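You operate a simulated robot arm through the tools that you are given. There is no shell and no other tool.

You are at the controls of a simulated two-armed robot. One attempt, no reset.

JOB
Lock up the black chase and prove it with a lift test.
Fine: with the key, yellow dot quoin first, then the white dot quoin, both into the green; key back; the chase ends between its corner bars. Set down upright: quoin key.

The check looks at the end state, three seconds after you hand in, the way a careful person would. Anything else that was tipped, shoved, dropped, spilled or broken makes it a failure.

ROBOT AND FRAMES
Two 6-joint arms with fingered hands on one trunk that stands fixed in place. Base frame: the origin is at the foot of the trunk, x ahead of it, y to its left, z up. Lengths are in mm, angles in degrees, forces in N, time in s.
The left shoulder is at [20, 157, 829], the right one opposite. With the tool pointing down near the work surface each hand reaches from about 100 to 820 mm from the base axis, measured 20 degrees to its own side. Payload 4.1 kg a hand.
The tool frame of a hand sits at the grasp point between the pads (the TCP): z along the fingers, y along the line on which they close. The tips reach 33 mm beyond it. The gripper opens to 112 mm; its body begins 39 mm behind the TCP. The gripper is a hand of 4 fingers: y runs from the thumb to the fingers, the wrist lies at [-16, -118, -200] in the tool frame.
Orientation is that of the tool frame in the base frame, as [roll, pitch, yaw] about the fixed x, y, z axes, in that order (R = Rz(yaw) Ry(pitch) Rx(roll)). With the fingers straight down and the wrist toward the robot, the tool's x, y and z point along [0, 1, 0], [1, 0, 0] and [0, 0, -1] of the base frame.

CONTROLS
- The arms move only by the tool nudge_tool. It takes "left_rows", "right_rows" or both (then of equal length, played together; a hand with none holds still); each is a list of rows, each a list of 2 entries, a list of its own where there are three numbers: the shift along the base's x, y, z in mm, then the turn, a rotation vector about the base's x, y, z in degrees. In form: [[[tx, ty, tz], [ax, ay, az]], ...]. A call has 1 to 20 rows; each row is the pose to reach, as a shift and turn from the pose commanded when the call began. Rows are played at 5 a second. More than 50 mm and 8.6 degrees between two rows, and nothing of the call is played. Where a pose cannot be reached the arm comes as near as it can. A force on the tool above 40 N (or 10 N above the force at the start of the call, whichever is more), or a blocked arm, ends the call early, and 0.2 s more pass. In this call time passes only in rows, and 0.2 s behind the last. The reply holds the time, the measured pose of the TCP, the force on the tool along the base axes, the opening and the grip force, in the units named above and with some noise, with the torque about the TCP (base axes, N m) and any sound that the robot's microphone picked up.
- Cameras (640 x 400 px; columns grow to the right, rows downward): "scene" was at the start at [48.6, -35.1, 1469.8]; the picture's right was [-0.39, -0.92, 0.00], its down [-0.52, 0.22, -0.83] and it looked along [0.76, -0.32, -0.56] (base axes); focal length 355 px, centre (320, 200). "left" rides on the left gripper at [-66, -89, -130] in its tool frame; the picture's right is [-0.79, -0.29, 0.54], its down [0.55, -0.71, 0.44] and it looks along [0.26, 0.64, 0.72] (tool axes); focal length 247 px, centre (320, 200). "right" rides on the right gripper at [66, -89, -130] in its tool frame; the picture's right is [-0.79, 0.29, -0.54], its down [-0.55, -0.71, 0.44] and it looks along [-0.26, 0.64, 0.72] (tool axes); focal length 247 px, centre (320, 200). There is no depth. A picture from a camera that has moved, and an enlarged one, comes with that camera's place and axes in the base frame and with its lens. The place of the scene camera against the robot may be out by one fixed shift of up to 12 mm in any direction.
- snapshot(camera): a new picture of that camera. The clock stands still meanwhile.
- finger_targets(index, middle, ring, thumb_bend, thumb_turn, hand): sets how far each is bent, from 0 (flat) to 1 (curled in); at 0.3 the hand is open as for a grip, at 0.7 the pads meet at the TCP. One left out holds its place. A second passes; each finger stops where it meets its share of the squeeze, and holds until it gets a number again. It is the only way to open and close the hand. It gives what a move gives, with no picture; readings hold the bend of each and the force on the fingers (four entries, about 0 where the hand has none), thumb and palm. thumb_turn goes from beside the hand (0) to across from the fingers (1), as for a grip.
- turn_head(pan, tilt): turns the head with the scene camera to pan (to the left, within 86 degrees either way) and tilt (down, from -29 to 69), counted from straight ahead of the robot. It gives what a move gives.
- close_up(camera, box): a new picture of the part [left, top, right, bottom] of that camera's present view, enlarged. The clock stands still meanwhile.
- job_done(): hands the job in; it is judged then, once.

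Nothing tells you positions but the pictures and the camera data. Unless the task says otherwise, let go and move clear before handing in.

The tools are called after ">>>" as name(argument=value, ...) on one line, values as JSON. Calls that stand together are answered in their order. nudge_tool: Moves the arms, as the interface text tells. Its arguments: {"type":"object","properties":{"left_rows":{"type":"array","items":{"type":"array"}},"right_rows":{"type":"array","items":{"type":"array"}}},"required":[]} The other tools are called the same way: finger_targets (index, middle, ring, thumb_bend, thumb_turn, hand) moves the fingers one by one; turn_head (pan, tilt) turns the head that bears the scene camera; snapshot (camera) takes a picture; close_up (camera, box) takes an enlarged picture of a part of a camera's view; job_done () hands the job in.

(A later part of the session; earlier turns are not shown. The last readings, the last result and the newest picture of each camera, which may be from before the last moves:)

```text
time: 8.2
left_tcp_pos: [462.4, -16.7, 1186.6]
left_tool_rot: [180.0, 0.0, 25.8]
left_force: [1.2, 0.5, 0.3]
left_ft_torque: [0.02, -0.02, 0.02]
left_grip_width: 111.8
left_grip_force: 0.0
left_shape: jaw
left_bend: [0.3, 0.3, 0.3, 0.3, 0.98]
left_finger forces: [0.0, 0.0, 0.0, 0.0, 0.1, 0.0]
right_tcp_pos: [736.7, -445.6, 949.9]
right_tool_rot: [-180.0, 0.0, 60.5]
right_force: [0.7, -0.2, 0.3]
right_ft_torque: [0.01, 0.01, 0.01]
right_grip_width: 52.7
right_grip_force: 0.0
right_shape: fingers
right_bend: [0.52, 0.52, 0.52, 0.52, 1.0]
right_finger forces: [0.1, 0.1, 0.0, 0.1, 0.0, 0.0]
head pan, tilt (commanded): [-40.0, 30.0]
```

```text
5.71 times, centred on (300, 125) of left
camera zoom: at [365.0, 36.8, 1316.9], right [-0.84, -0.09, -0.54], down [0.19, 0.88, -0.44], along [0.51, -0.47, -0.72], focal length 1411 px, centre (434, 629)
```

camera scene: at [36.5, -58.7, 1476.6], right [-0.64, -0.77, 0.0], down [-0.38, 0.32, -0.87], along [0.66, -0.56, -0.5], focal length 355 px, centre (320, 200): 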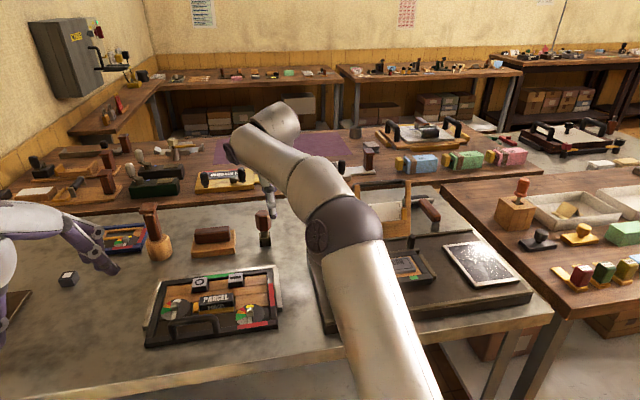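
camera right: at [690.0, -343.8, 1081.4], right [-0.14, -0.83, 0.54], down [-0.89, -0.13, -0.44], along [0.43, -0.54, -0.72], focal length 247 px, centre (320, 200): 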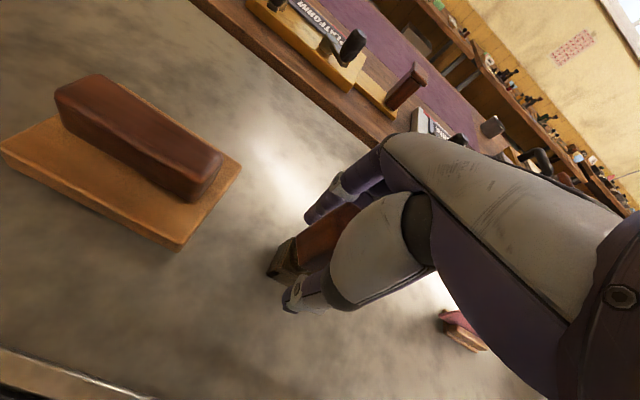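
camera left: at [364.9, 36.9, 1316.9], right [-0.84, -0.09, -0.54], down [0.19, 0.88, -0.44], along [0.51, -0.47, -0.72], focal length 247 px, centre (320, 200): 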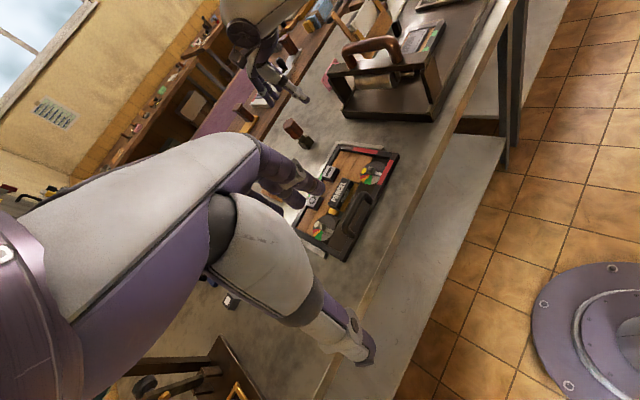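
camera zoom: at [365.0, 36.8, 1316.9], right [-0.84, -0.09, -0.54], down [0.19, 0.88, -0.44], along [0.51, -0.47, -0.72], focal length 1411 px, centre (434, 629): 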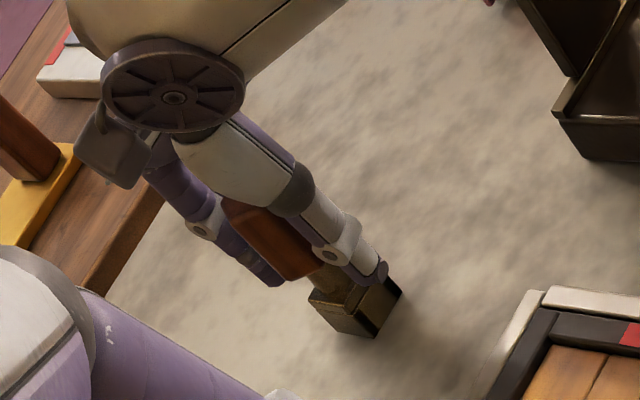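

The handle sits between the pads. Now I'll squeeze.

>>> finger_targets(hand="right", index=0.7, middle=0.7, ring=0.7, thumb_bend=0.7, thumb_turn=1)

>>> snapshot(camera="right")

>>> close_up(camera="left", box=[260, 90, 340, 160])

```text
time: 9.2
left_tcp_pos: [463.3, -17.9, 1187.0]
left_tool_rot: [-179.9, -0.1, 25.8]
left_force: [0.8, 0.3, 0.2]
left_ft_torque: [-0.04, 0.03, 0.02]
left_grip_width: 111.8
left_grip_force: 0.0
left_shape: jaw
left_bend: [0.3, 0.3, 0.3, 0.3, 0.98]
left_finger forces: [0.0, 0.1, 0.1, 0.1, 0.0, 0.0]
right_tcp_pos: [736.2, -445.9, 951.4]
right_tool_rot: [-179.9, 0.0, 60.4]
right_force: [-0.2, -0.4, 0.3]
right_ft_torque: [0.02, 0.0, 0.02]
right_grip_width: 30.0
right_grip_force: 12.8
right_shape: fingers
right_bend: [0.62, 0.65, 0.7, 0.6, 1.0]
right_finger forces: [7.4, 5.5, 0.0, 0.0, 13.2, 0.0]
head pan, tilt (commanded): [-40.0, 30.0]
```

```text
taken
camera right: at [690.1, -343.8, 1081.3], right [-0.14, -0.83, 0.54], down [-0.89, -0.13, -0.44], along [0.43, -0.54, -0.72], focal length 247 px, centre (320, 200)
```

right: 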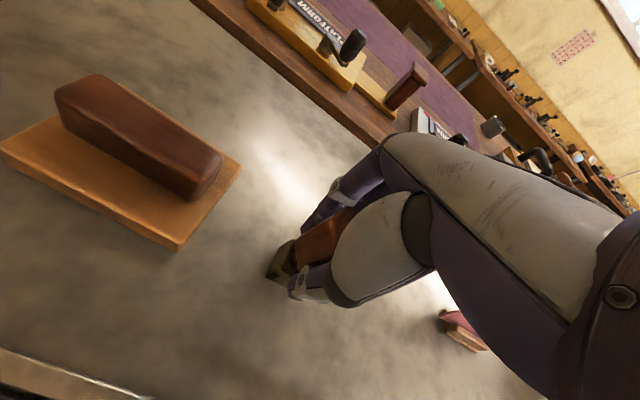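

```text
5.71 times, centred on (300, 125) of left
camera zoom: at [365.0, 36.8, 1316.9], right [-0.84, -0.09, -0.54], down [0.19, 0.88, -0.44], along [0.51, -0.47, -0.72], focal length 1411 px, centre (434, 629)
```

zoom: 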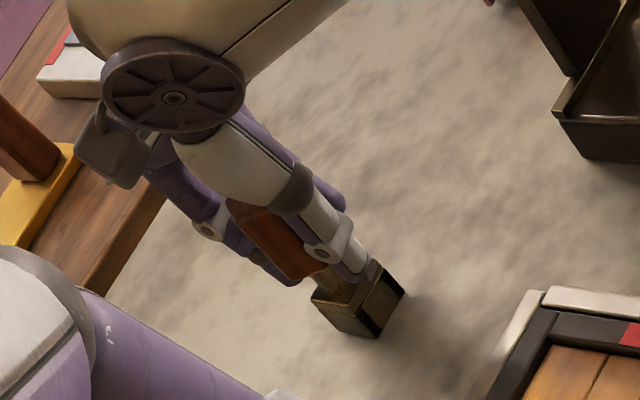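

Thumb, index and middle hold the handle at about 13 N; the ring finger passes beside it. I'll check whether a larger bend target gives a firmer squeeze, since turning a quoin will take torque.

>>> finger_targets(hand="right", index=0.9, middle=0.9, thumb_bend=0.9)

>>> close_up(camera="left", box=[260, 90, 340, 160])

```text
time: 10.2
left_tcp_pos: [463.0, -16.8, 1186.3]
left_tool_rot: [-180.0, -0.1, 25.8]
left_force: [-0.5, -0.9, 0.3]
left_ft_torque: [-0.01, 0.0, -0.01]
left_grip_width: 111.9
left_grip_force: 0.1
left_shape: jaw
left_bend: [0.3, 0.3, 0.3, 0.3, 0.98]
left_finger forces: [0.1, 0.1, 0.1, 0.1, 0.0, 0.1]
right_tcp_pos: [734.1, -445.2, 950.1]
right_tool_rot: [180.0, 0.0, 60.4]
right_force: [-0.2, 0.7, 0.2]
right_ft_torque: [-0.01, -0.02, 0.0]
right_grip_width: 28.3
right_grip_force: 23.5
right_shape: fingers
right_bend: [0.71, 0.66, 0.7, 0.6, 1.0]
right_finger forces: [12.9, 11.5, 0.0, 0.1, 23.0, 0.0]
head pan, tilt (commanded): [-40.0, 30.0]
```

```text
5.71 times, centred on (300, 125) of left
camera zoom: at [365.0, 36.8, 1316.9], right [-0.84, -0.09, -0.54], down [0.19, 0.88, -0.44], along [0.51, -0.47, -0.72], focal length 1411 px, centre (434, 629)
```

zoom: 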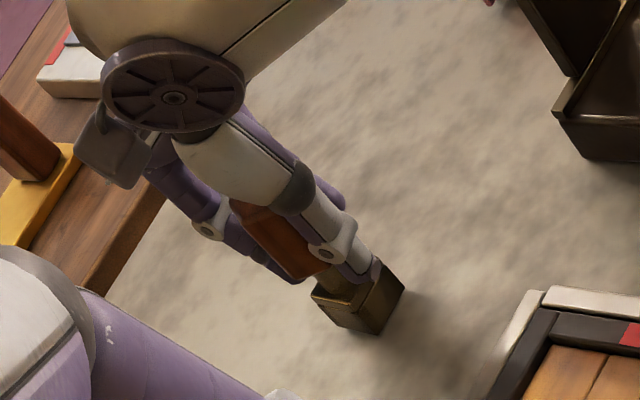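

The grip is now 23.5 N. I'll check the key hasn't twisted, then lift it a little.

>>> close_up(camera="right", box=[240, 180, 400, 320])

>>> close_up(camera="left", box=[290, 120, 326, 150])

```text
2.86 times, centred on (320, 250) of right
camera zoom: at [690.1, -343.8, 1081.4], right [-0.14, -0.83, 0.54], down [-0.89, -0.13, -0.44], along [0.43, -0.54, -0.72], focal length 706 px, centre (320, 57)
```

zoom: 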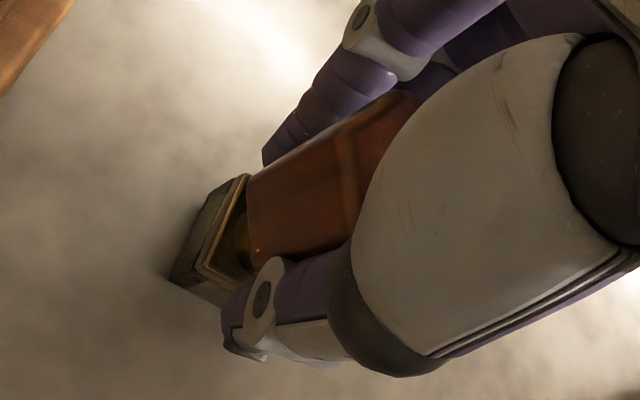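

```text
13.33 times, centred on (308, 135) of left
camera zoom: at [365.0, 36.8, 1316.9], right [-0.84, -0.09, -0.54], down [0.19, 0.88, -0.44], along [0.51, -0.47, -0.72], focal length 3293 px, centre (480, 1067)
```

zoom: 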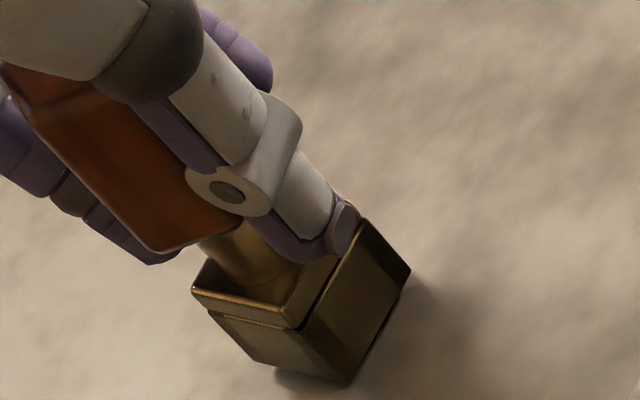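

The key still looks square in the hand. I'll lift it straight up a little, then draw back toward the robot to stay in reach.

>>> nudge_tool(right_rows=[[[0, 0, 6], [0, 0, 0]], [[0, 0, 14], [0, 0, 0]], [[-4, 2, 24], [0, 0, 0]], [[-12, 7, 34], [0, 0, 0]]])

>>> close_up(camera="left", box=[280, 110, 330, 150])

>>> close_up(camera="right", box=[200, 160, 400, 320])

>>> close_up(camera="scene", box=[180, 130, 340, 270])

```text
time: 11.2
left_tcp_pos: [463.2, -17.2, 1187.0]
left_tool_rot: [180.0, 0.1, 25.7]
left_force: [0.6, 0.1, 0.6]
left_ft_torque: [-0.01, 0.04, 0.01]
left_grip_width: 111.8
left_grip_force: 0.0
left_shape: jaw
left_bend: [0.3, 0.3, 0.3, 0.3, 0.98]
left_finger forces: [0.1, 0.0, 0.1, 0.0, 0.0, 0.1]
right_tcp_pos: [724.8, -438.1, 985.1]
right_tool_rot: [179.9, 0.0, 60.5]
right_force: [0.8, 1.2, -1.2]
right_ft_torque: [0.02, 0.01, 0.04]
right_grip_width: 28.5
right_grip_force: 24.2
right_shape: fingers
right_bend: [0.71, 0.66, 0.7, 0.6, 1.0]
right_finger forces: [12.9, 11.5, 0.0, 0.1, 23.1, 0.0]
head pan, tilt (commanded): [-40.0, 30.0]
```

```text
10.00 times, centred on (305, 130) of left
camera zoom: at [365.2, 36.7, 1316.8], right [-0.84, -0.09, -0.54], down [0.19, 0.88, -0.44], along [0.51, -0.47, -0.72], focal length 2470 px, centre (470, 900)
```

zoom: 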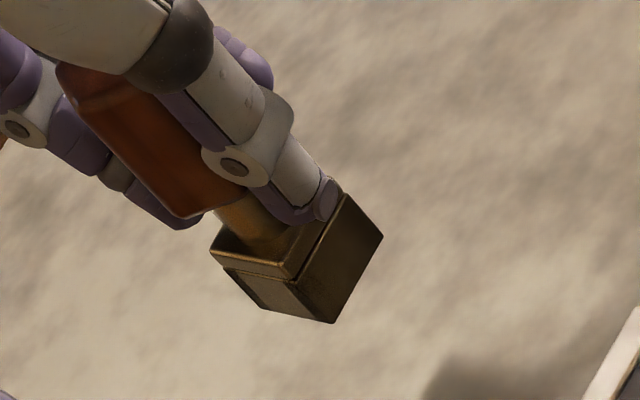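

```text
2.50 times, centred on (300, 240) of right
camera zoom: at [678.2, -336.1, 1115.4], right [-0.14, -0.83, 0.54], down [-0.89, -0.13, -0.44], along [0.43, -0.54, -0.72], focal length 617 px, centre (370, 100)
```

zoom: 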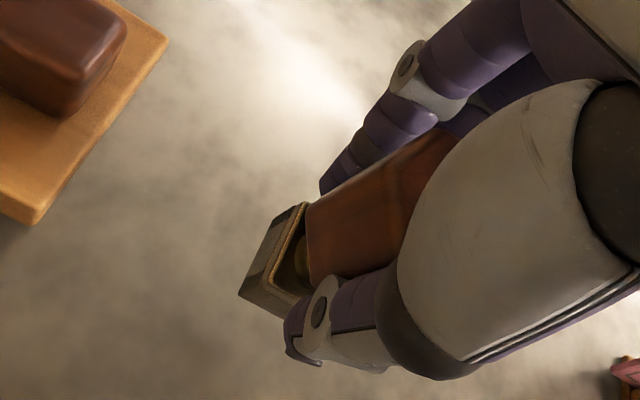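

```text
2.86 times, centred on (260, 200) of scene
camera zoom: at [36.7, -58.8, 1476.6], right [-0.64, -0.77, 0.0], down [-0.38, 0.32, -0.87], along [0.66, -0.56, -0.5], focal length 1016 px, centre (491, 200)
```

zoom: 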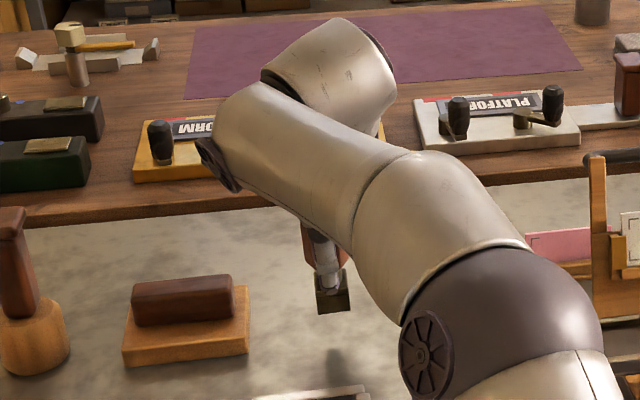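

The key came up cleanly, centred and square in the hand. I'll carry it above the yellow-dot quoin, keeping its socket well clear of the type and the handle.

>>> nudge_tool(right_rows=[[[-20, 14, 8], [0, 0, 0]], [[-45, 36, 18], [0, 0, 0]], [[-70, 57, 28], [0, 0, 0]], [[-95, 78, 35], [0, 0, 0]], [[-120, 99, 35], [0, 0, 0]], [[-145, 120, 35], [0, 0, 0]], [[-170, 140, 35], [0, 0, 0]], [[-189, 157, 35], [0, 0, 0]]])

>>> snapshot(camera="scene")

>>> snapshot(camera="left")

>>> snapshot(camera="right")

```text
time: 13.0
left_tcp_pos: [462.5, -16.7, 1186.3]
left_tool_rot: [-179.9, 0.0, 25.8]
left_force: [0.1, 0.9, 0.8]
left_ft_torque: [0.01, 0.02, 0.01]
left_grip_width: 111.6
left_grip_force: 0.1
left_shape: jaw
left_bend: [0.3, 0.3, 0.3, 0.3, 0.98]
left_finger forces: [0.0, 0.0, 0.1, 0.1, 0.1, 0.1]
right_tcp_pos: [532.6, -280.7, 1019.5]
right_tool_rot: [-180.0, 0.0, 60.4]
right_force: [-0.5, -0.2, -1.8]
right_ft_torque: [0.01, 0.04, 0.0]
right_grip_width: 28.2
right_grip_force: 23.9
right_shape: fingers
right_bend: [0.71, 0.66, 0.7, 0.6, 1.0]
right_finger forces: [13.1, 11.3, 0.1, 0.0, 23.0, 0.0]
head pan, tilt (commanded): [-40.0, 30.0]
```

```text
taken
camera scene: at [36.8, -58.9, 1476.6], right [-0.64, -0.77, 0.0], down [-0.38, 0.32, -0.87], along [0.66, -0.56, -0.5], focal length 355 px, centre (320, 200)
```

scene: 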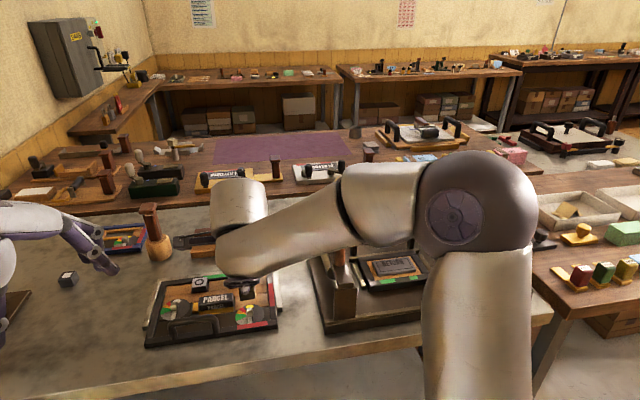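

```text
taken
camera left: at [365.3, 36.7, 1316.8], right [-0.84, -0.09, -0.54], down [0.19, 0.88, -0.44], along [0.51, -0.47, -0.72], focal length 247 px, centre (320, 200)
```

left: 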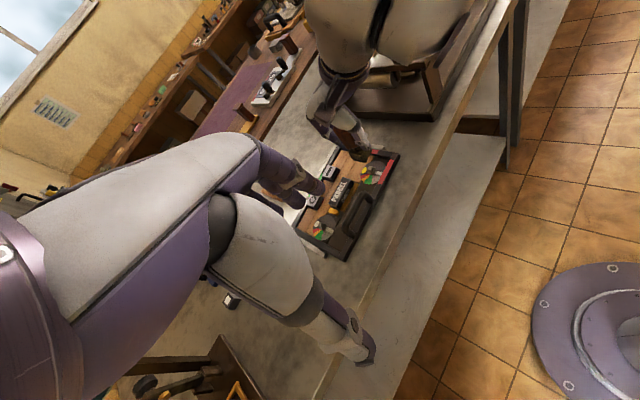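

```text
taken
camera right: at [487.3, -179.2, 1150.2], right [-0.14, -0.83, 0.54], down [-0.89, -0.13, -0.44], along [0.43, -0.54, -0.72], focal length 247 px, centre (320, 200)
```

right: 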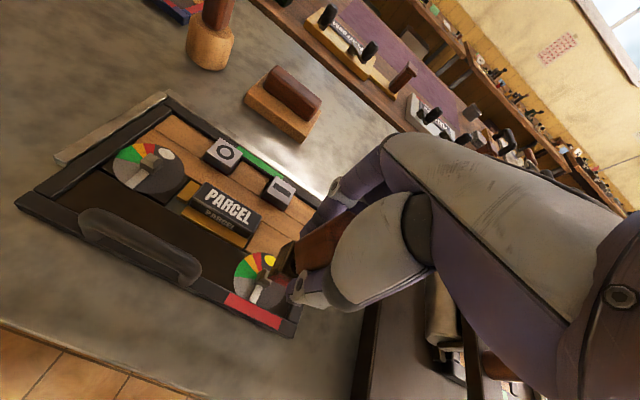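

The key is above the yellow quoin. I'll zoom in from all three cameras to measure the key's alignment with the stud.

>>> close_up(camera="right", box=[210, 220, 330, 330])

>>> close_up(camera="left", box=[310, 100, 410, 190])

>>> close_up(camera="scene", box=[200, 260, 290, 340])

```text
3.64 times, centred on (270, 275) of right
camera zoom: at [487.3, -179.2, 1150.2], right [-0.14, -0.83, 0.54], down [-0.89, -0.13, -0.44], along [0.43, -0.54, -0.72], focal length 898 px, centre (502, -73)
```

zoom: 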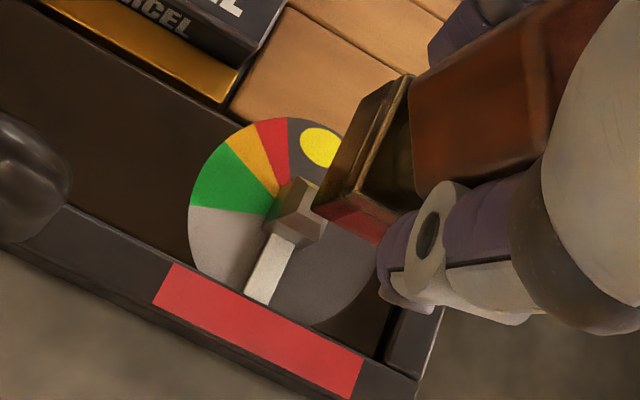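

```text
4.44 times, centred on (360, 145) of left
camera zoom: at [365.3, 36.7, 1316.8], right [-0.84, -0.09, -0.54], down [0.19, 0.88, -0.44], along [0.51, -0.47, -0.72], focal length 1098 px, centre (142, 444)
```

zoom: 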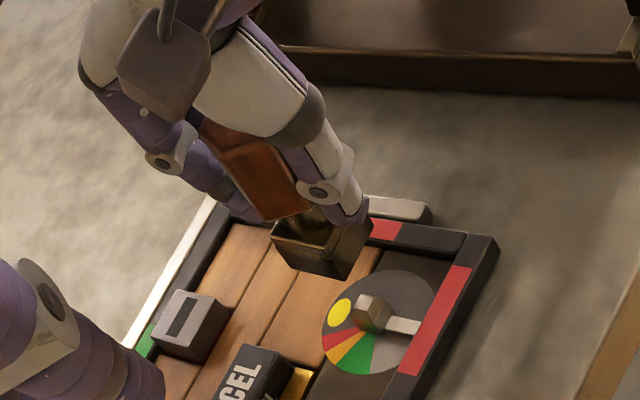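

```text
5.00 times, centred on (245, 300) of scene
camera zoom: at [36.8, -58.9, 1476.6], right [-0.64, -0.77, 0.0], down [-0.38, 0.32, -0.87], along [0.66, -0.56, -0.5], focal length 1777 px, centre (695, -300)
```

zoom: 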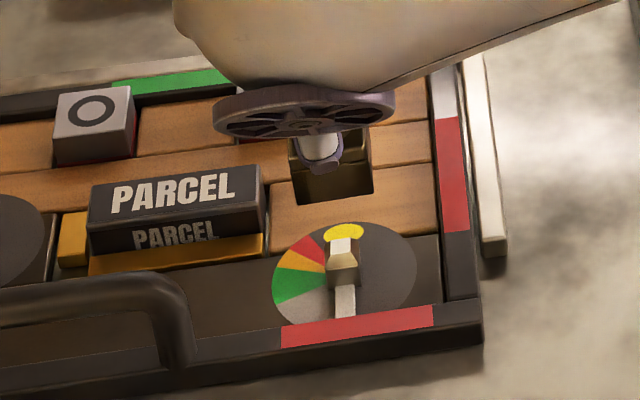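

>>> close_up(camera="left", box=[364, 140, 400, 166])

>>> close_up(camera="left", box=[332, 128, 368, 166])

>>> close_up(camera="scene", box=[248, 280, 288, 330])

```text
15.38 times, centred on (382, 153) of left
camera zoom: at [365.3, 36.7, 1316.8], right [-0.84, -0.09, -0.54], down [0.19, 0.88, -0.44], along [0.51, -0.47, -0.72], focal length 3800 px, centre (-634, 923)
```

zoom: 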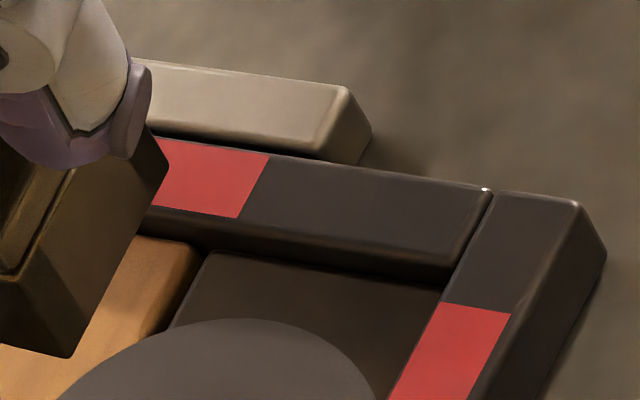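

```text
10.53 times, centred on (350, 147) of left
camera zoom: at [365.3, 36.7, 1316.8], right [-0.84, -0.09, -0.54], down [0.19, 0.88, -0.44], along [0.51, -0.47, -0.72], focal length 2600 px, centre (4, 758)
```

zoom: 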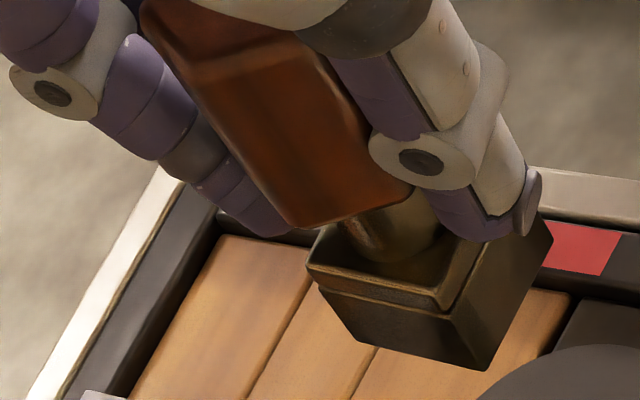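

```text
8.00 times, centred on (268, 305) of scene
camera zoom: at [36.8, -58.9, 1476.6], right [-0.64, -0.77, 0.0], down [-0.38, 0.32, -0.87], along [0.66, -0.56, -0.5], focal length 2843 px, centre (736, -640)
```

zoom: 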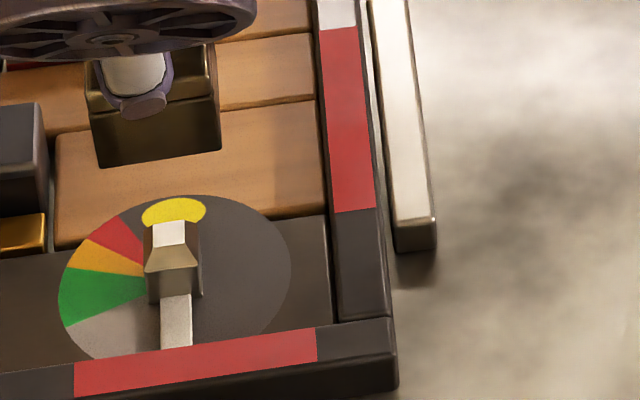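

Key and stud yaw match to within about 2°. The turn will be about 87° clockwise, so I'll first wind the hand 90° counter-clockwise in the air. The socket is square, so the turn then ends in this comfortable pose.

>>> nudge_tool(right_rows=[[[0, 0, 3], [0, 0, 8]], [[0, 0, 6], [0, 0, 16]], [[0, 0, 6], [0, 0, 24]], [[0, 0, 6], [0, 0, 32]], [[0, 0, 6], [0, 0, 40]], [[0, 0, 6], [0, 0, 48]]])

>>> snapshot(camera="scene")

>>> snapshot(camera="left")

```text
time: 14.4
left_tcp_pos: [463.0, -16.8, 1186.7]
left_tool_rot: [179.9, 0.0, 25.8]
left_force: [0.5, 1.0, -0.6]
left_ft_torque: [0.0, 0.02, 0.0]
left_grip_width: 111.8
left_grip_force: 0.0
left_shape: jaw
left_bend: [0.3, 0.3, 0.3, 0.3, 0.98]
left_finger forces: [0.0, 0.0, 0.0, 0.0, 0.0, 0.0]
right_tcp_pos: [533.1, -281.4, 1025.5]
right_tool_rot: [180.0, -0.2, 108.5]
right_force: [0.0, 0.0, -1.6]
right_ft_torque: [-0.02, -0.03, 0.0]
right_grip_width: 28.4
right_grip_force: 23.9
right_shape: fingers
right_bend: [0.71, 0.66, 0.7, 0.6, 1.0]
right_finger forces: [12.9, 11.3, 0.0, 0.0, 23.2, 0.1]
head pan, tilt (commanded): [-40.0, 30.0]
```

```text
taken
camera scene: at [36.4, -58.7, 1476.6], right [-0.64, -0.77, 0.0], down [-0.38, 0.32, -0.87], along [0.66, -0.56, -0.5], focal length 355 px, centre (320, 200)
```

scene: 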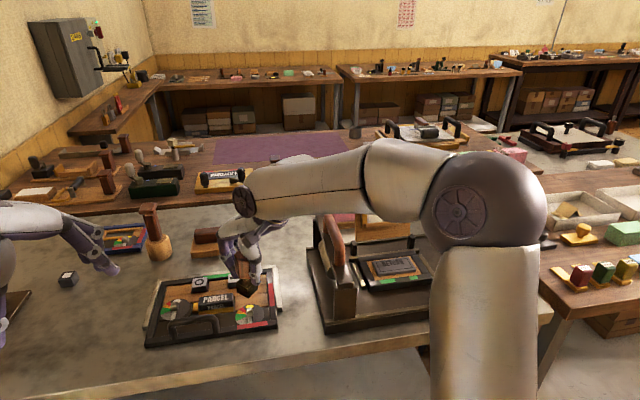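

```text
taken
camera left: at [364.9, 36.8, 1316.9], right [-0.84, -0.09, -0.54], down [0.19, 0.88, -0.44], along [0.51, -0.47, -0.72], focal length 247 px, centre (320, 200)
```

left: 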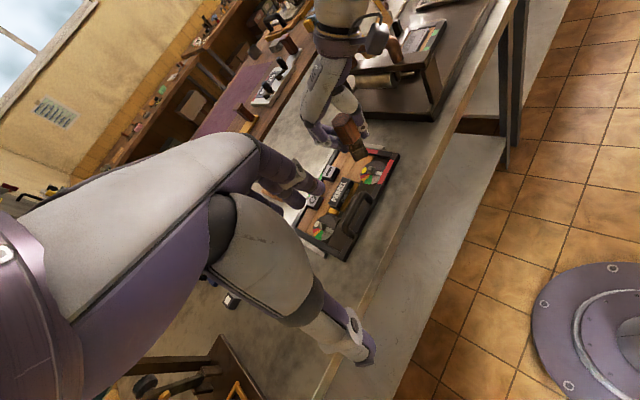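

The arm takes this well. I'll continue the remaining 42°.

>>> nudge_tool(right_rows=[[[0, 0, 0], [0, 0, 8]], [[0, 0, 0], [0, 0, 16]], [[0, 0, 0], [0, 0, 24]], [[0, 0, 0], [0, 0, 32]], [[0, 0, 0], [0, 0, 42]]])

>>> snapshot(camera="scene")

>>> close_up(camera="left", box=[290, 0, 440, 190])

```text
refused: row 5 steps farther than a row can; nothing moved
```

```text
taken
camera scene: at [36.4, -58.7, 1476.6], right [-0.64, -0.77, 0.0], down [-0.38, 0.32, -0.87], along [0.66, -0.56, -0.5], focal length 355 px, centre (320, 200)
```

scene: 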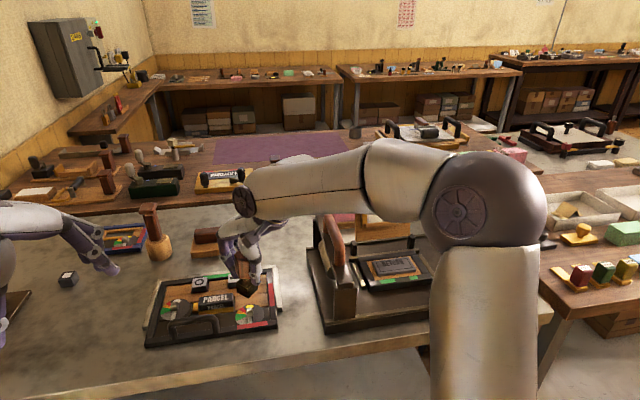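

```text
2.11 times, centred on (365, 95) of left
camera zoom: at [364.9, 36.8, 1316.9], right [-0.84, -0.09, -0.54], down [0.19, 0.88, -0.44], along [0.51, -0.47, -0.72], focal length 520 px, centre (225, 421)
```

zoom: 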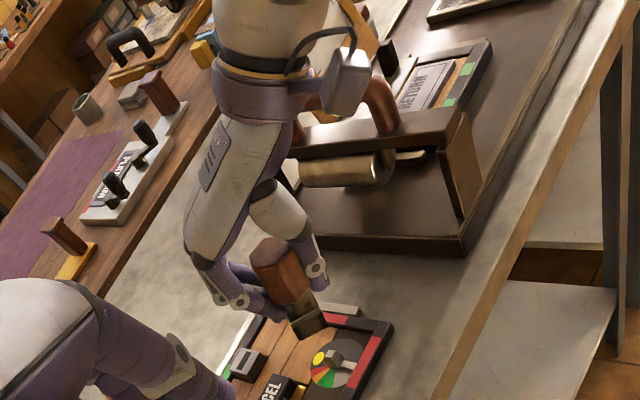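

My last row stepped 10°, over the limit. I'll redo it in smaller steps.

>>> nudge_tool(right_rows=[[[0, 0, 0], [0, 0, 7]], [[0, 0, 0], [0, 0, 14]], [[0, 0, 0], [0, 0, 21]], [[0, 0, 0], [0, 0, 28]], [[0, 0, 0], [0, 0, 35]], [[0, 0, 0], [0, 0, 42]]])

>>> snapshot(camera="scene")

>>> close_up(camera="left", box=[290, 0, 440, 190])

>>> snapshot(camera="right")

```text
time: 15.8
left_tcp_pos: [463.2, -15.8, 1186.8]
left_tool_rot: [-180.0, 0.0, 25.8]
left_force: [-0.7, 0.5, 1.0]
left_ft_torque: [0.04, 0.02, -0.01]
left_grip_width: 111.5
left_grip_force: 0.0
left_shape: jaw
left_bend: [0.3, 0.3, 0.3, 0.3, 0.98]
left_finger forces: [0.1, 0.0, 0.0, 0.0, 0.0, 0.0]
right_tcp_pos: [534.4, -281.3, 1025.7]
right_tool_rot: [180.0, 0.0, 150.7]
right_force: [-0.2, 0.0, -1.7]
right_ft_torque: [0.01, 0.0, -0.03]
right_grip_width: 28.1
right_grip_force: 24.0
right_shape: fingers
right_bend: [0.71, 0.66, 0.7, 0.6, 1.0]
right_finger forces: [12.8, 11.3, 0.0, 0.1, 22.9, 0.0]
head pan, tilt (commanded): [-40.0, 30.0]
```

```text
taken
camera scene: at [36.3, -58.7, 1476.6], right [-0.64, -0.77, 0.0], down [-0.38, 0.32, -0.87], along [0.66, -0.56, -0.5], focal length 355 px, centre (320, 200)
```

scene: 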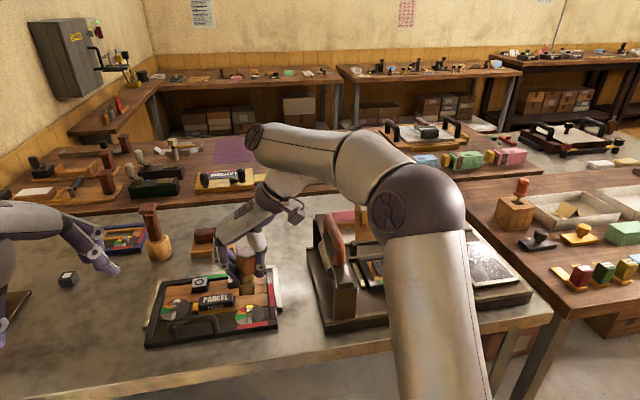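

```text
2.11 times, centred on (365, 95) of left
camera zoom: at [364.8, 36.8, 1316.9], right [-0.84, -0.09, -0.54], down [0.19, 0.88, -0.44], along [0.51, -0.47, -0.72], focal length 520 px, centre (225, 421)
```

zoom: 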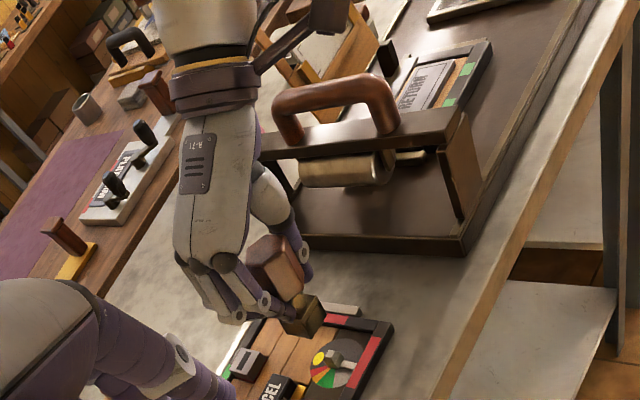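

```text
taken
camera right: at [433.2, -326.3, 1156.4], right [0.83, -0.14, 0.54], down [0.13, -0.89, -0.44], along [0.54, 0.43, -0.72], focal length 247 px, centre (320, 200)
```

right: 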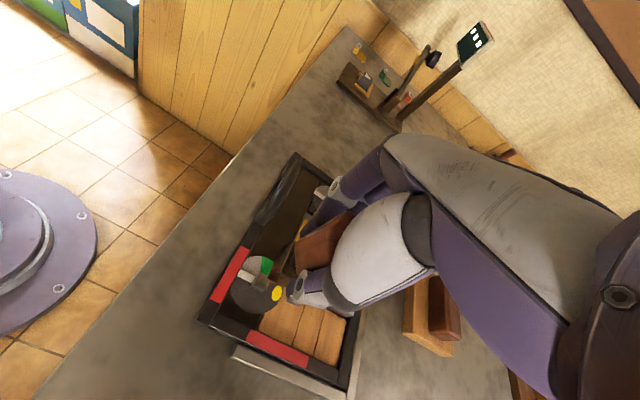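

The wind-up is done at yaw 150.7 with no reach trouble. I'll lower to just above the stud and re-measure the offset there, where parallax error is small.

>>> nudge_tool(right_rows=[[[-1, 1, -10], [0, 0, 0]], [[-2.3, 1.6, -22], [0, 0, 0]], [[-2.3, 1.6, -32], [0, 0, 0]], [[-2.3, 1.6, -40], [0, 0, 0]]])

>>> close_up(camera="left", box=[352, 142, 400, 178])

>>> close_up(camera="scene", box=[215, 270, 287, 330])

>>> close_up(camera="right", box=[190, 200, 350, 330])

```text
time: 16.8
left_tcp_pos: [462.4, -17.2, 1186.8]
left_tool_rot: [180.0, 0.0, 25.8]
left_force: [0.1, 0.5, 0.3]
left_ft_torque: [0.0, 0.04, 0.0]
left_grip_width: 112.0
left_grip_force: 0.1
left_shape: jaw
left_bend: [0.3, 0.3, 0.3, 0.3, 0.98]
left_finger forces: [0.0, 0.1, 0.1, 0.0, 0.1, 0.0]
right_tcp_pos: [532.3, -280.2, 985.5]
right_tool_rot: [179.9, 0.0, 150.6]
right_force: [0.2, 0.3, -1.2]
right_ft_torque: [0.02, 0.01, -0.03]
right_grip_width: 28.0
right_grip_force: 23.7
right_shape: fingers
right_bend: [0.71, 0.66, 0.7, 0.6, 1.0]
right_finger forces: [12.6, 11.3, 0.0, 0.0, 22.9, 0.0]
head pan, tilt (commanded): [-40.0, 30.0]
```

```text
11.11 times, centred on (376, 160) of left
camera zoom: at [365.0, 36.8, 1316.9], right [-0.84, -0.09, -0.54], down [0.19, 0.88, -0.44], along [0.51, -0.47, -0.72], focal length 2744 px, centre (-302, 644)
```

zoom: 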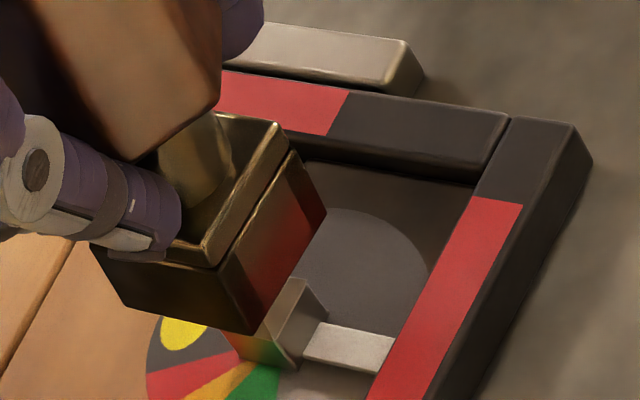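

```text
6.67 times, centred on (251, 300) of scene
camera zoom: at [36.5, -58.7, 1476.6], right [-0.64, -0.77, 0.0], down [-0.38, 0.32, -0.87], along [0.66, -0.56, -0.5], focal length 2370 px, centre (780, -467)
```

zoom: 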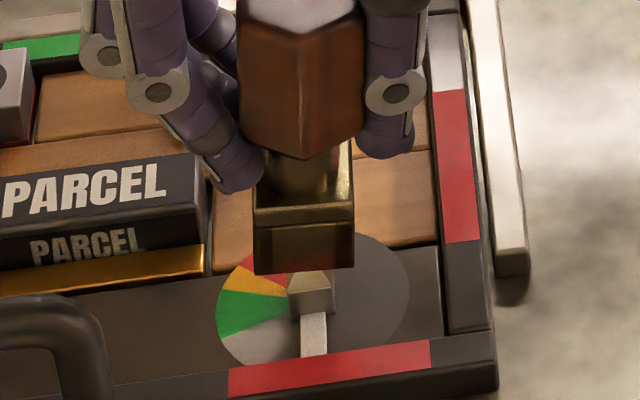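

```text
3.08 times, centred on (270, 265) of right
camera zoom: at [432.1, -324.8, 1115.9], right [0.83, -0.14, 0.54], down [0.13, -0.89, -0.44], along [0.54, 0.43, -0.72], focal length 760 px, centre (474, 0)
```

zoom: 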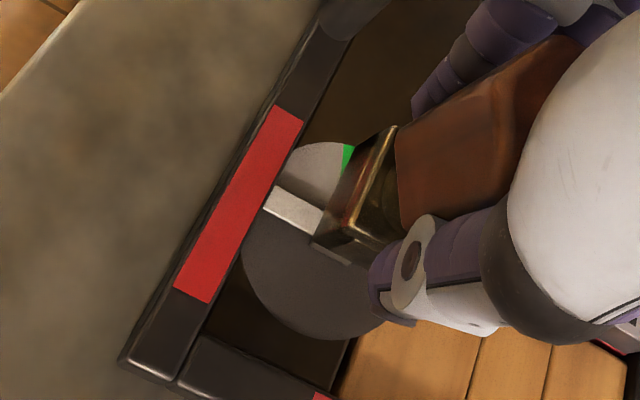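

The scene view shows the key tilted about 5° in my grip, with the socket end leaning toward the finger side. I'll measure the lean carefully before inserting.

>>> close_up(camera="left", box=[336, 100, 396, 174])

>>> close_up(camera="scene", box=[232, 250, 280, 318])

```text
5.41 times, centred on (366, 137) of left
camera zoom: at [365.0, 36.8, 1316.9], right [-0.84, -0.09, -0.54], down [0.19, 0.88, -0.44], along [0.51, -0.47, -0.72], focal length 1335 px, centre (71, 540)
```

zoom: 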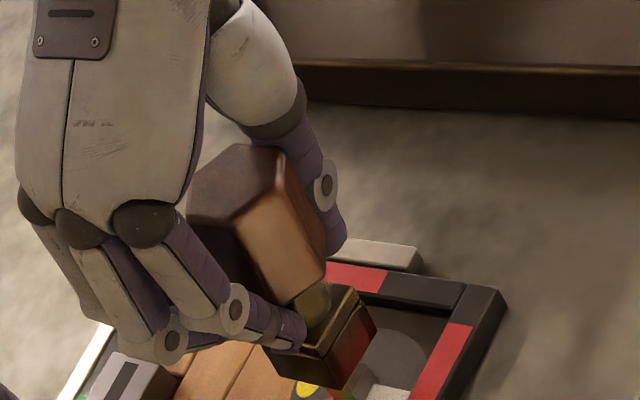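

```text
5.88 times, centred on (256, 284) of scene
camera zoom: at [36.5, -58.7, 1476.6], right [-0.64, -0.77, 0.0], down [-0.38, 0.32, -0.87], along [0.66, -0.56, -0.5], focal length 2091 px, centre (696, -294)
```

zoom: 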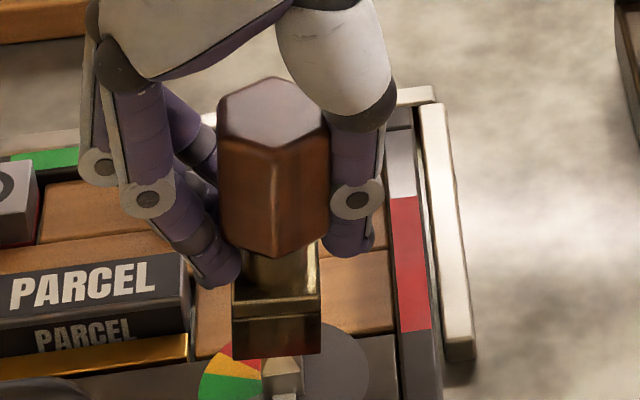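

>>> close_up(camera="scene", box=[236, 290, 268, 314])

>>> close_up(camera="scene", box=[234, 260, 266, 298])

>>> close_up(camera="left", box=[352, 150, 384, 174])

>>> close_up(camera="left", box=[338, 124, 374, 160])

>>> close_up(camera="right", box=[255, 225, 310, 295])

```text
16.00 times, centred on (252, 302) of scene
camera zoom: at [36.5, -58.7, 1476.6], right [-0.64, -0.77, 0.0], down [-0.38, 0.32, -0.87], along [0.66, -0.56, -0.5], focal length 5687 px, centre (1408, -1432)
```

zoom: 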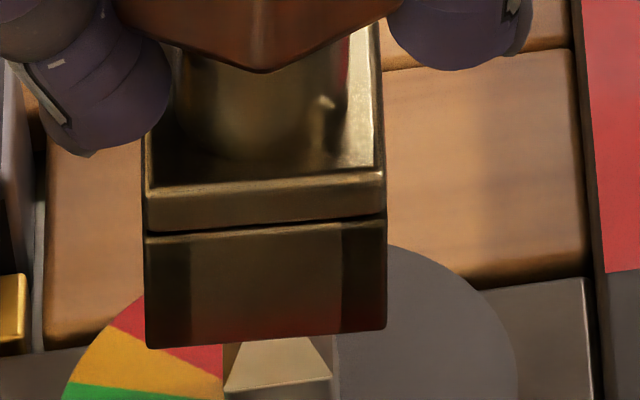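

```text
10.53 times, centred on (250, 279) of scene
camera zoom: at [36.5, -58.7, 1476.6], right [-0.64, -0.77, 0.0], down [-0.38, 0.32, -0.87], along [0.66, -0.56, -0.5], focal length 3741 px, centre (1057, -632)
```

zoom: 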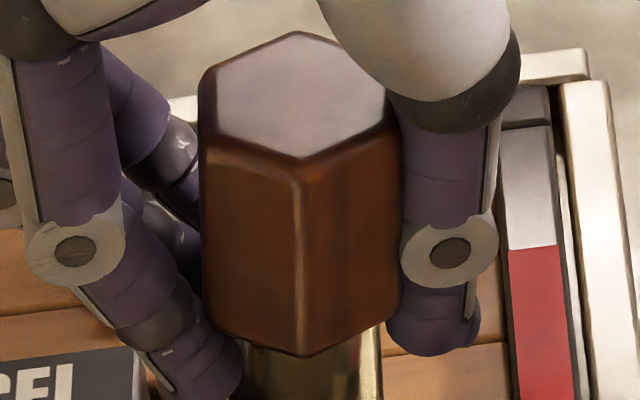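

```text
16.00 times, centred on (368, 162) of left
camera zoom: at [365.0, 36.8, 1316.9], right [-0.84, -0.09, -0.54], down [0.19, 0.88, -0.44], along [0.51, -0.47, -0.72], focal length 3952 px, centre (-448, 808)
```

zoom: 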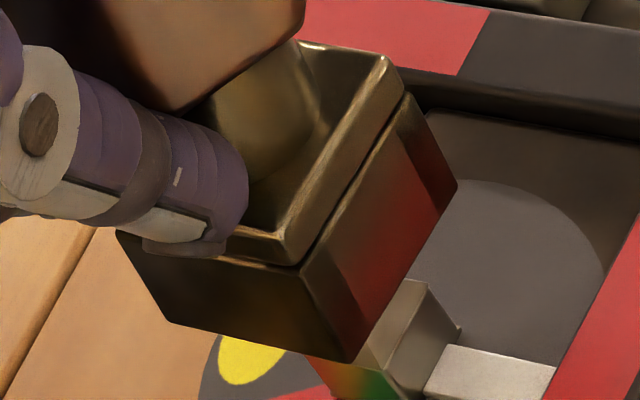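

```text
11.11 times, centred on (356, 142) of left
camera zoom: at [365.0, 36.8, 1316.9], right [-0.84, -0.09, -0.54], down [0.19, 0.88, -0.44], along [0.51, -0.47, -0.72], focal length 2744 px, centre (-80, 844)
```

zoom: 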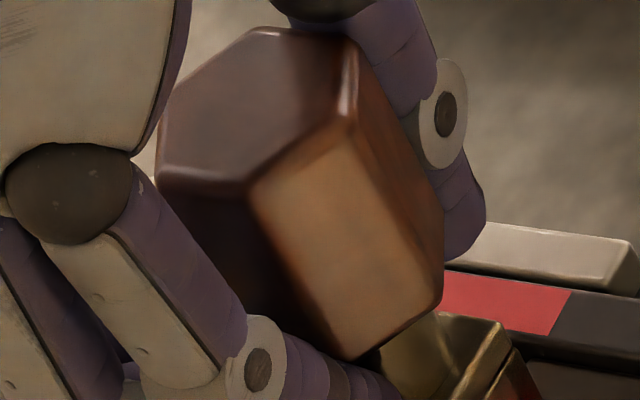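

```text
5.71 times, centred on (282, 260) of right
camera zoom: at [432.1, -324.8, 1115.9], right [0.83, -0.14, 0.54], down [0.13, -0.89, -0.44], along [0.54, 0.43, -0.72], focal length 1411 px, centre (534, -143)
```

zoom: 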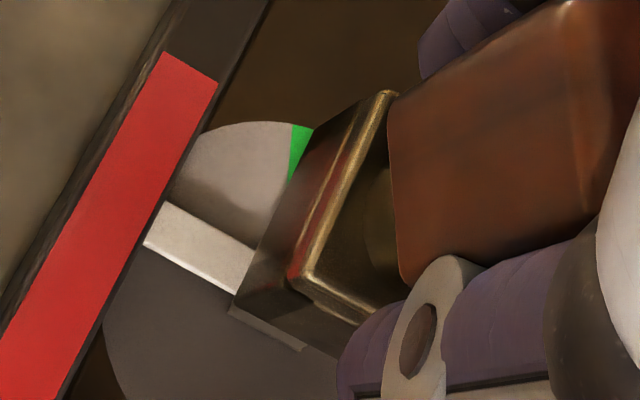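

The key's lower end leans about 5.7° toward base (+x, +y). I'll tilt the hand to bring the key vertical, keeping the socket in place and slightly higher, then re-measure.

>>> nudge_tool(right_rows=[[[3, 1.5, 4], [-1.2, 2.6, 0]], [[6.3, 2.9, 4], [-2.4, 5.15, 0]]])

>>> close_up(camera="scene", box=[236, 286, 268, 318])

>>> close_up(camera="left", box=[352, 146, 392, 176])

>>> close_up(camera="right", box=[230, 225, 310, 295])

```text
time: 17.4
left_tcp_pos: [463.1, -17.8, 1185.8]
left_tool_rot: [-179.9, 0.1, 25.8]
left_force: [-0.7, 0.8, -0.3]
left_ft_torque: [0.0, -0.02, 0.02]
left_grip_width: 111.9
left_grip_force: 0.0
left_shape: jaw
left_bend: [0.3, 0.3, 0.3, 0.3, 0.98]
left_finger forces: [0.0, 0.1, 0.0, 0.0, 0.0, 0.0]
right_tcp_pos: [539.5, -277.3, 990.4]
right_tool_rot: [-175.4, -3.4, 150.3]
right_force: [0.5, -0.6, -1.2]
right_ft_torque: [0.01, -0.02, 0.02]
right_grip_width: 27.9
right_grip_force: 23.9
right_shape: fingers
right_bend: [0.71, 0.66, 0.7, 0.6, 1.0]
right_finger forces: [12.9, 11.3, 0.0, 0.0, 22.9, 0.1]
head pan, tilt (commanded): [-40.0, 30.0]
```

```text
12.50 times, centred on (252, 302) of scene
camera zoom: at [36.4, -58.8, 1476.6], right [-0.64, -0.77, 0.0], down [-0.38, 0.32, -0.87], along [0.66, -0.56, -0.5], focal length 4443 px, centre (1170, -1075)
```

zoom: 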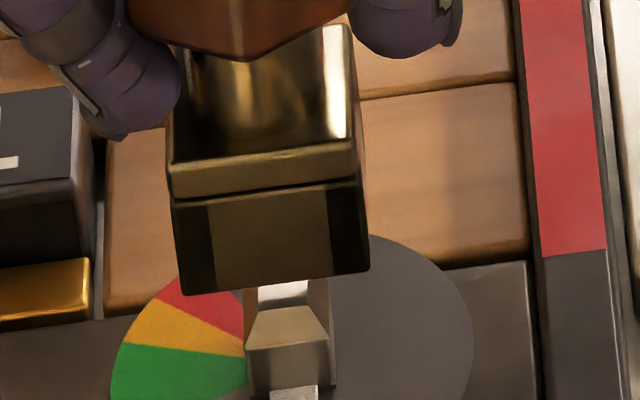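

```text
13.33 times, centred on (372, 161) of left
camera zoom: at [364.9, 36.7, 1316.9], right [-0.84, -0.09, -0.54], down [0.19, 0.88, -0.44], along [0.51, -0.47, -0.72], focal length 3293 px, centre (-373, 720)
```

zoom: 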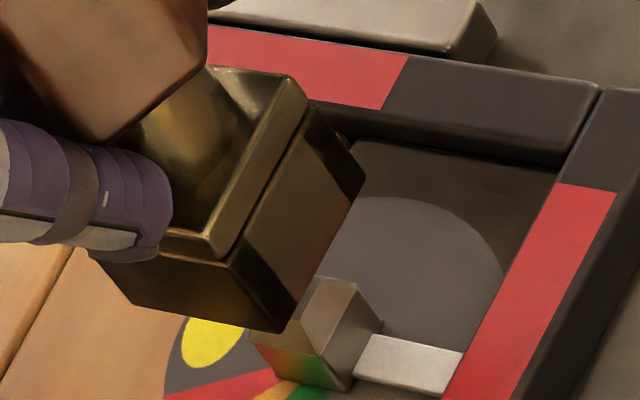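

```text
5.71 times, centred on (270, 260) of right
camera zoom: at [450.3, -316.6, 1130.7], right [0.88, -0.12, 0.47], down [0.09, -0.91, -0.41], along [0.47, 0.4, -0.78], focal length 1411 px, centre (606, -143)
```

zoom: 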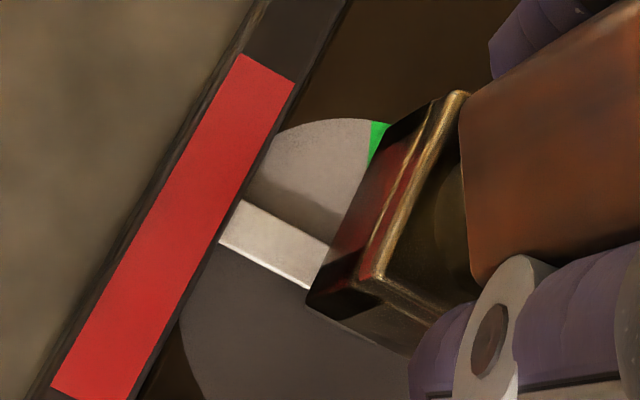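

The key is now vertical, and its yaw of about -29.5° matches the stud. I'll zoom tightly on the stud and socket edges to get the last millimetres.

>>> close_up(camera="left", box=[362, 162, 382, 178])

>>> close_up(camera="scene", box=[240, 304, 260, 322])

```text
16.00 times, centred on (372, 170) of left
camera zoom: at [364.9, 36.7, 1316.9], right [-0.84, -0.09, -0.54], down [0.19, 0.88, -0.44], along [0.51, -0.47, -0.72], focal length 3952 px, centre (-512, 680)
```

zoom: 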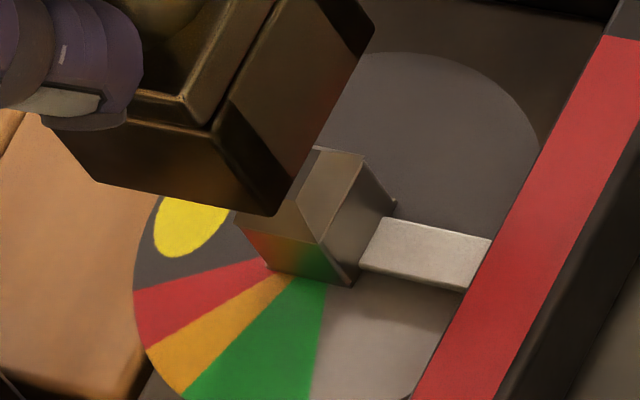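

```text
16.00 times, centred on (250, 313) of scene
camera zoom: at [36.4, -58.8, 1476.6], right [-0.64, -0.77, 0.0], down [-0.38, 0.32, -0.87], along [0.66, -0.56, -0.5], focal length 5687 px, centre (1440, -1608)
```

zoom: 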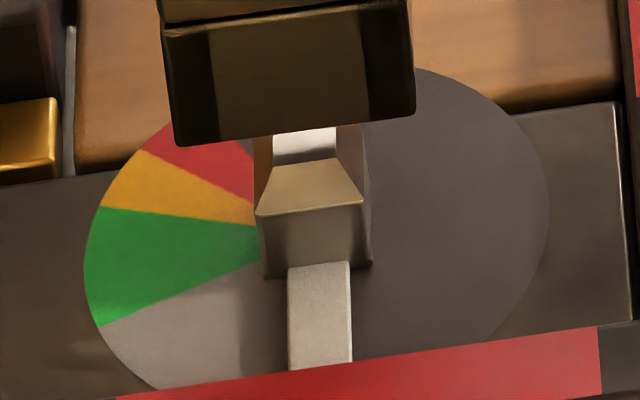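

The socket needs to move about (-1.7, +1.3) mm to sit over the stud. I'll make that shift, lower gently part-way, and check.

>>> nudge_tool(right_rows=[[[-1.7, 1.3, -3], [0, 0, 0]], [[-1.7, 1.3, -7], [0, 0, 0]], [[-1.7, 1.3, -11], [0, 0, 0]], [[-1.7, 1.3, -13], [0, 0, 0]]])

>>> close_up(camera="left", box=[356, 156, 384, 180])

>>> close_up(camera="scene", box=[238, 296, 266, 322])

>>> close_up(camera="right", box=[230, 225, 310, 295])

```text
time: 18.4
left_tcp_pos: [463.7, -17.5, 1186.3]
left_tool_rot: [179.9, 0.0, 25.9]
left_force: [0.2, 0.0, 0.0]
left_ft_torque: [-0.02, 0.01, -0.02]
left_grip_width: 111.8
left_grip_force: 0.1
left_shape: jaw
left_bend: [0.3, 0.3, 0.3, 0.3, 0.98]
left_finger forces: [0.1, 0.0, 0.0, 0.0, 0.1, 0.0]
right_tcp_pos: [536.7, -277.0, 975.3]
right_tool_rot: [-175.3, -3.3, 150.3]
right_force: [-0.2, 0.5, -1.3]
right_ft_torque: [0.02, -0.01, 0.01]
right_grip_width: 27.9
right_grip_force: 24.3
right_shape: fingers
right_bend: [0.71, 0.66, 0.7, 0.6, 1.0]
right_finger forces: [12.9, 11.3, 0.1, 0.0, 22.9, 0.1]
head pan, tilt (commanded): [-40.0, 30.0]
```

```text
16.00 times, centred on (370, 168) of left
camera zoom: at [365.0, 36.8, 1316.9], right [-0.84, -0.09, -0.54], down [0.19, 0.88, -0.44], along [0.51, -0.47, -0.72], focal length 3952 px, centre (-480, 712)
```

zoom: 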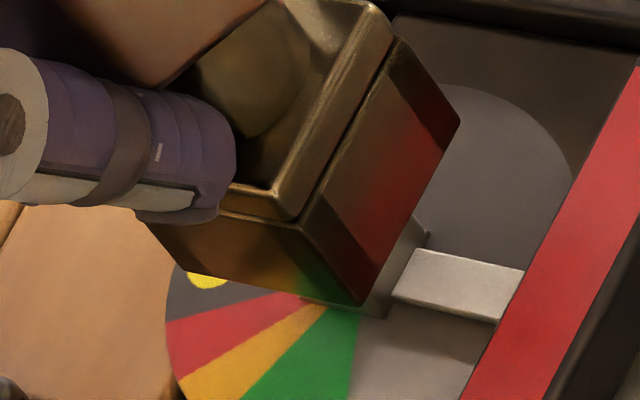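

```text
15.38 times, centred on (252, 309) of scene
camera zoom: at [36.5, -58.7, 1476.6], right [-0.64, -0.77, 0.0], down [-0.38, 0.32, -0.87], along [0.66, -0.56, -0.5], focal length 5468 px, centre (1366, -1477)
```

zoom: 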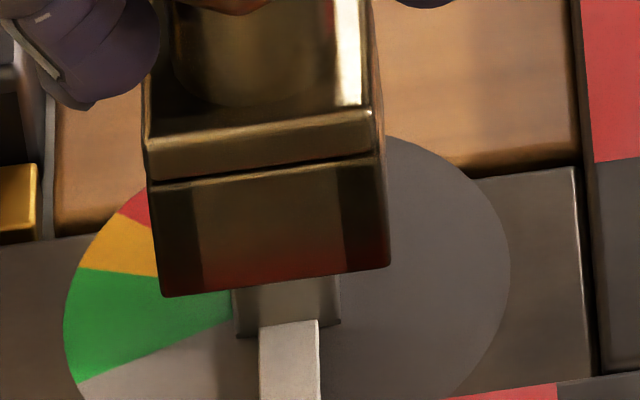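

```text
5.71 times, centred on (270, 260) of right
camera zoom: at [448.4, -315.4, 1117.0], right [0.88, -0.12, 0.47], down [0.09, -0.91, -0.41], along [0.47, 0.4, -0.78], focal length 1411 px, centre (606, -143)
```

zoom: 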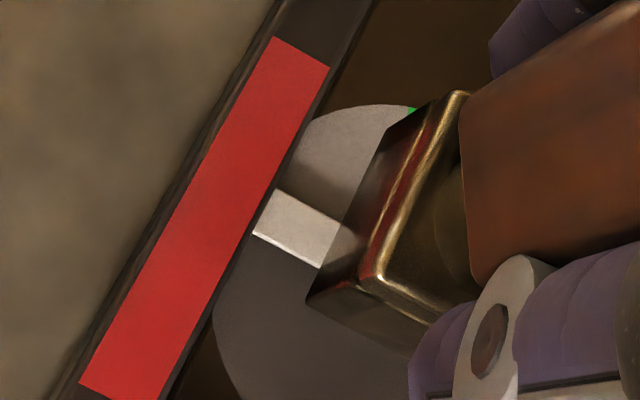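

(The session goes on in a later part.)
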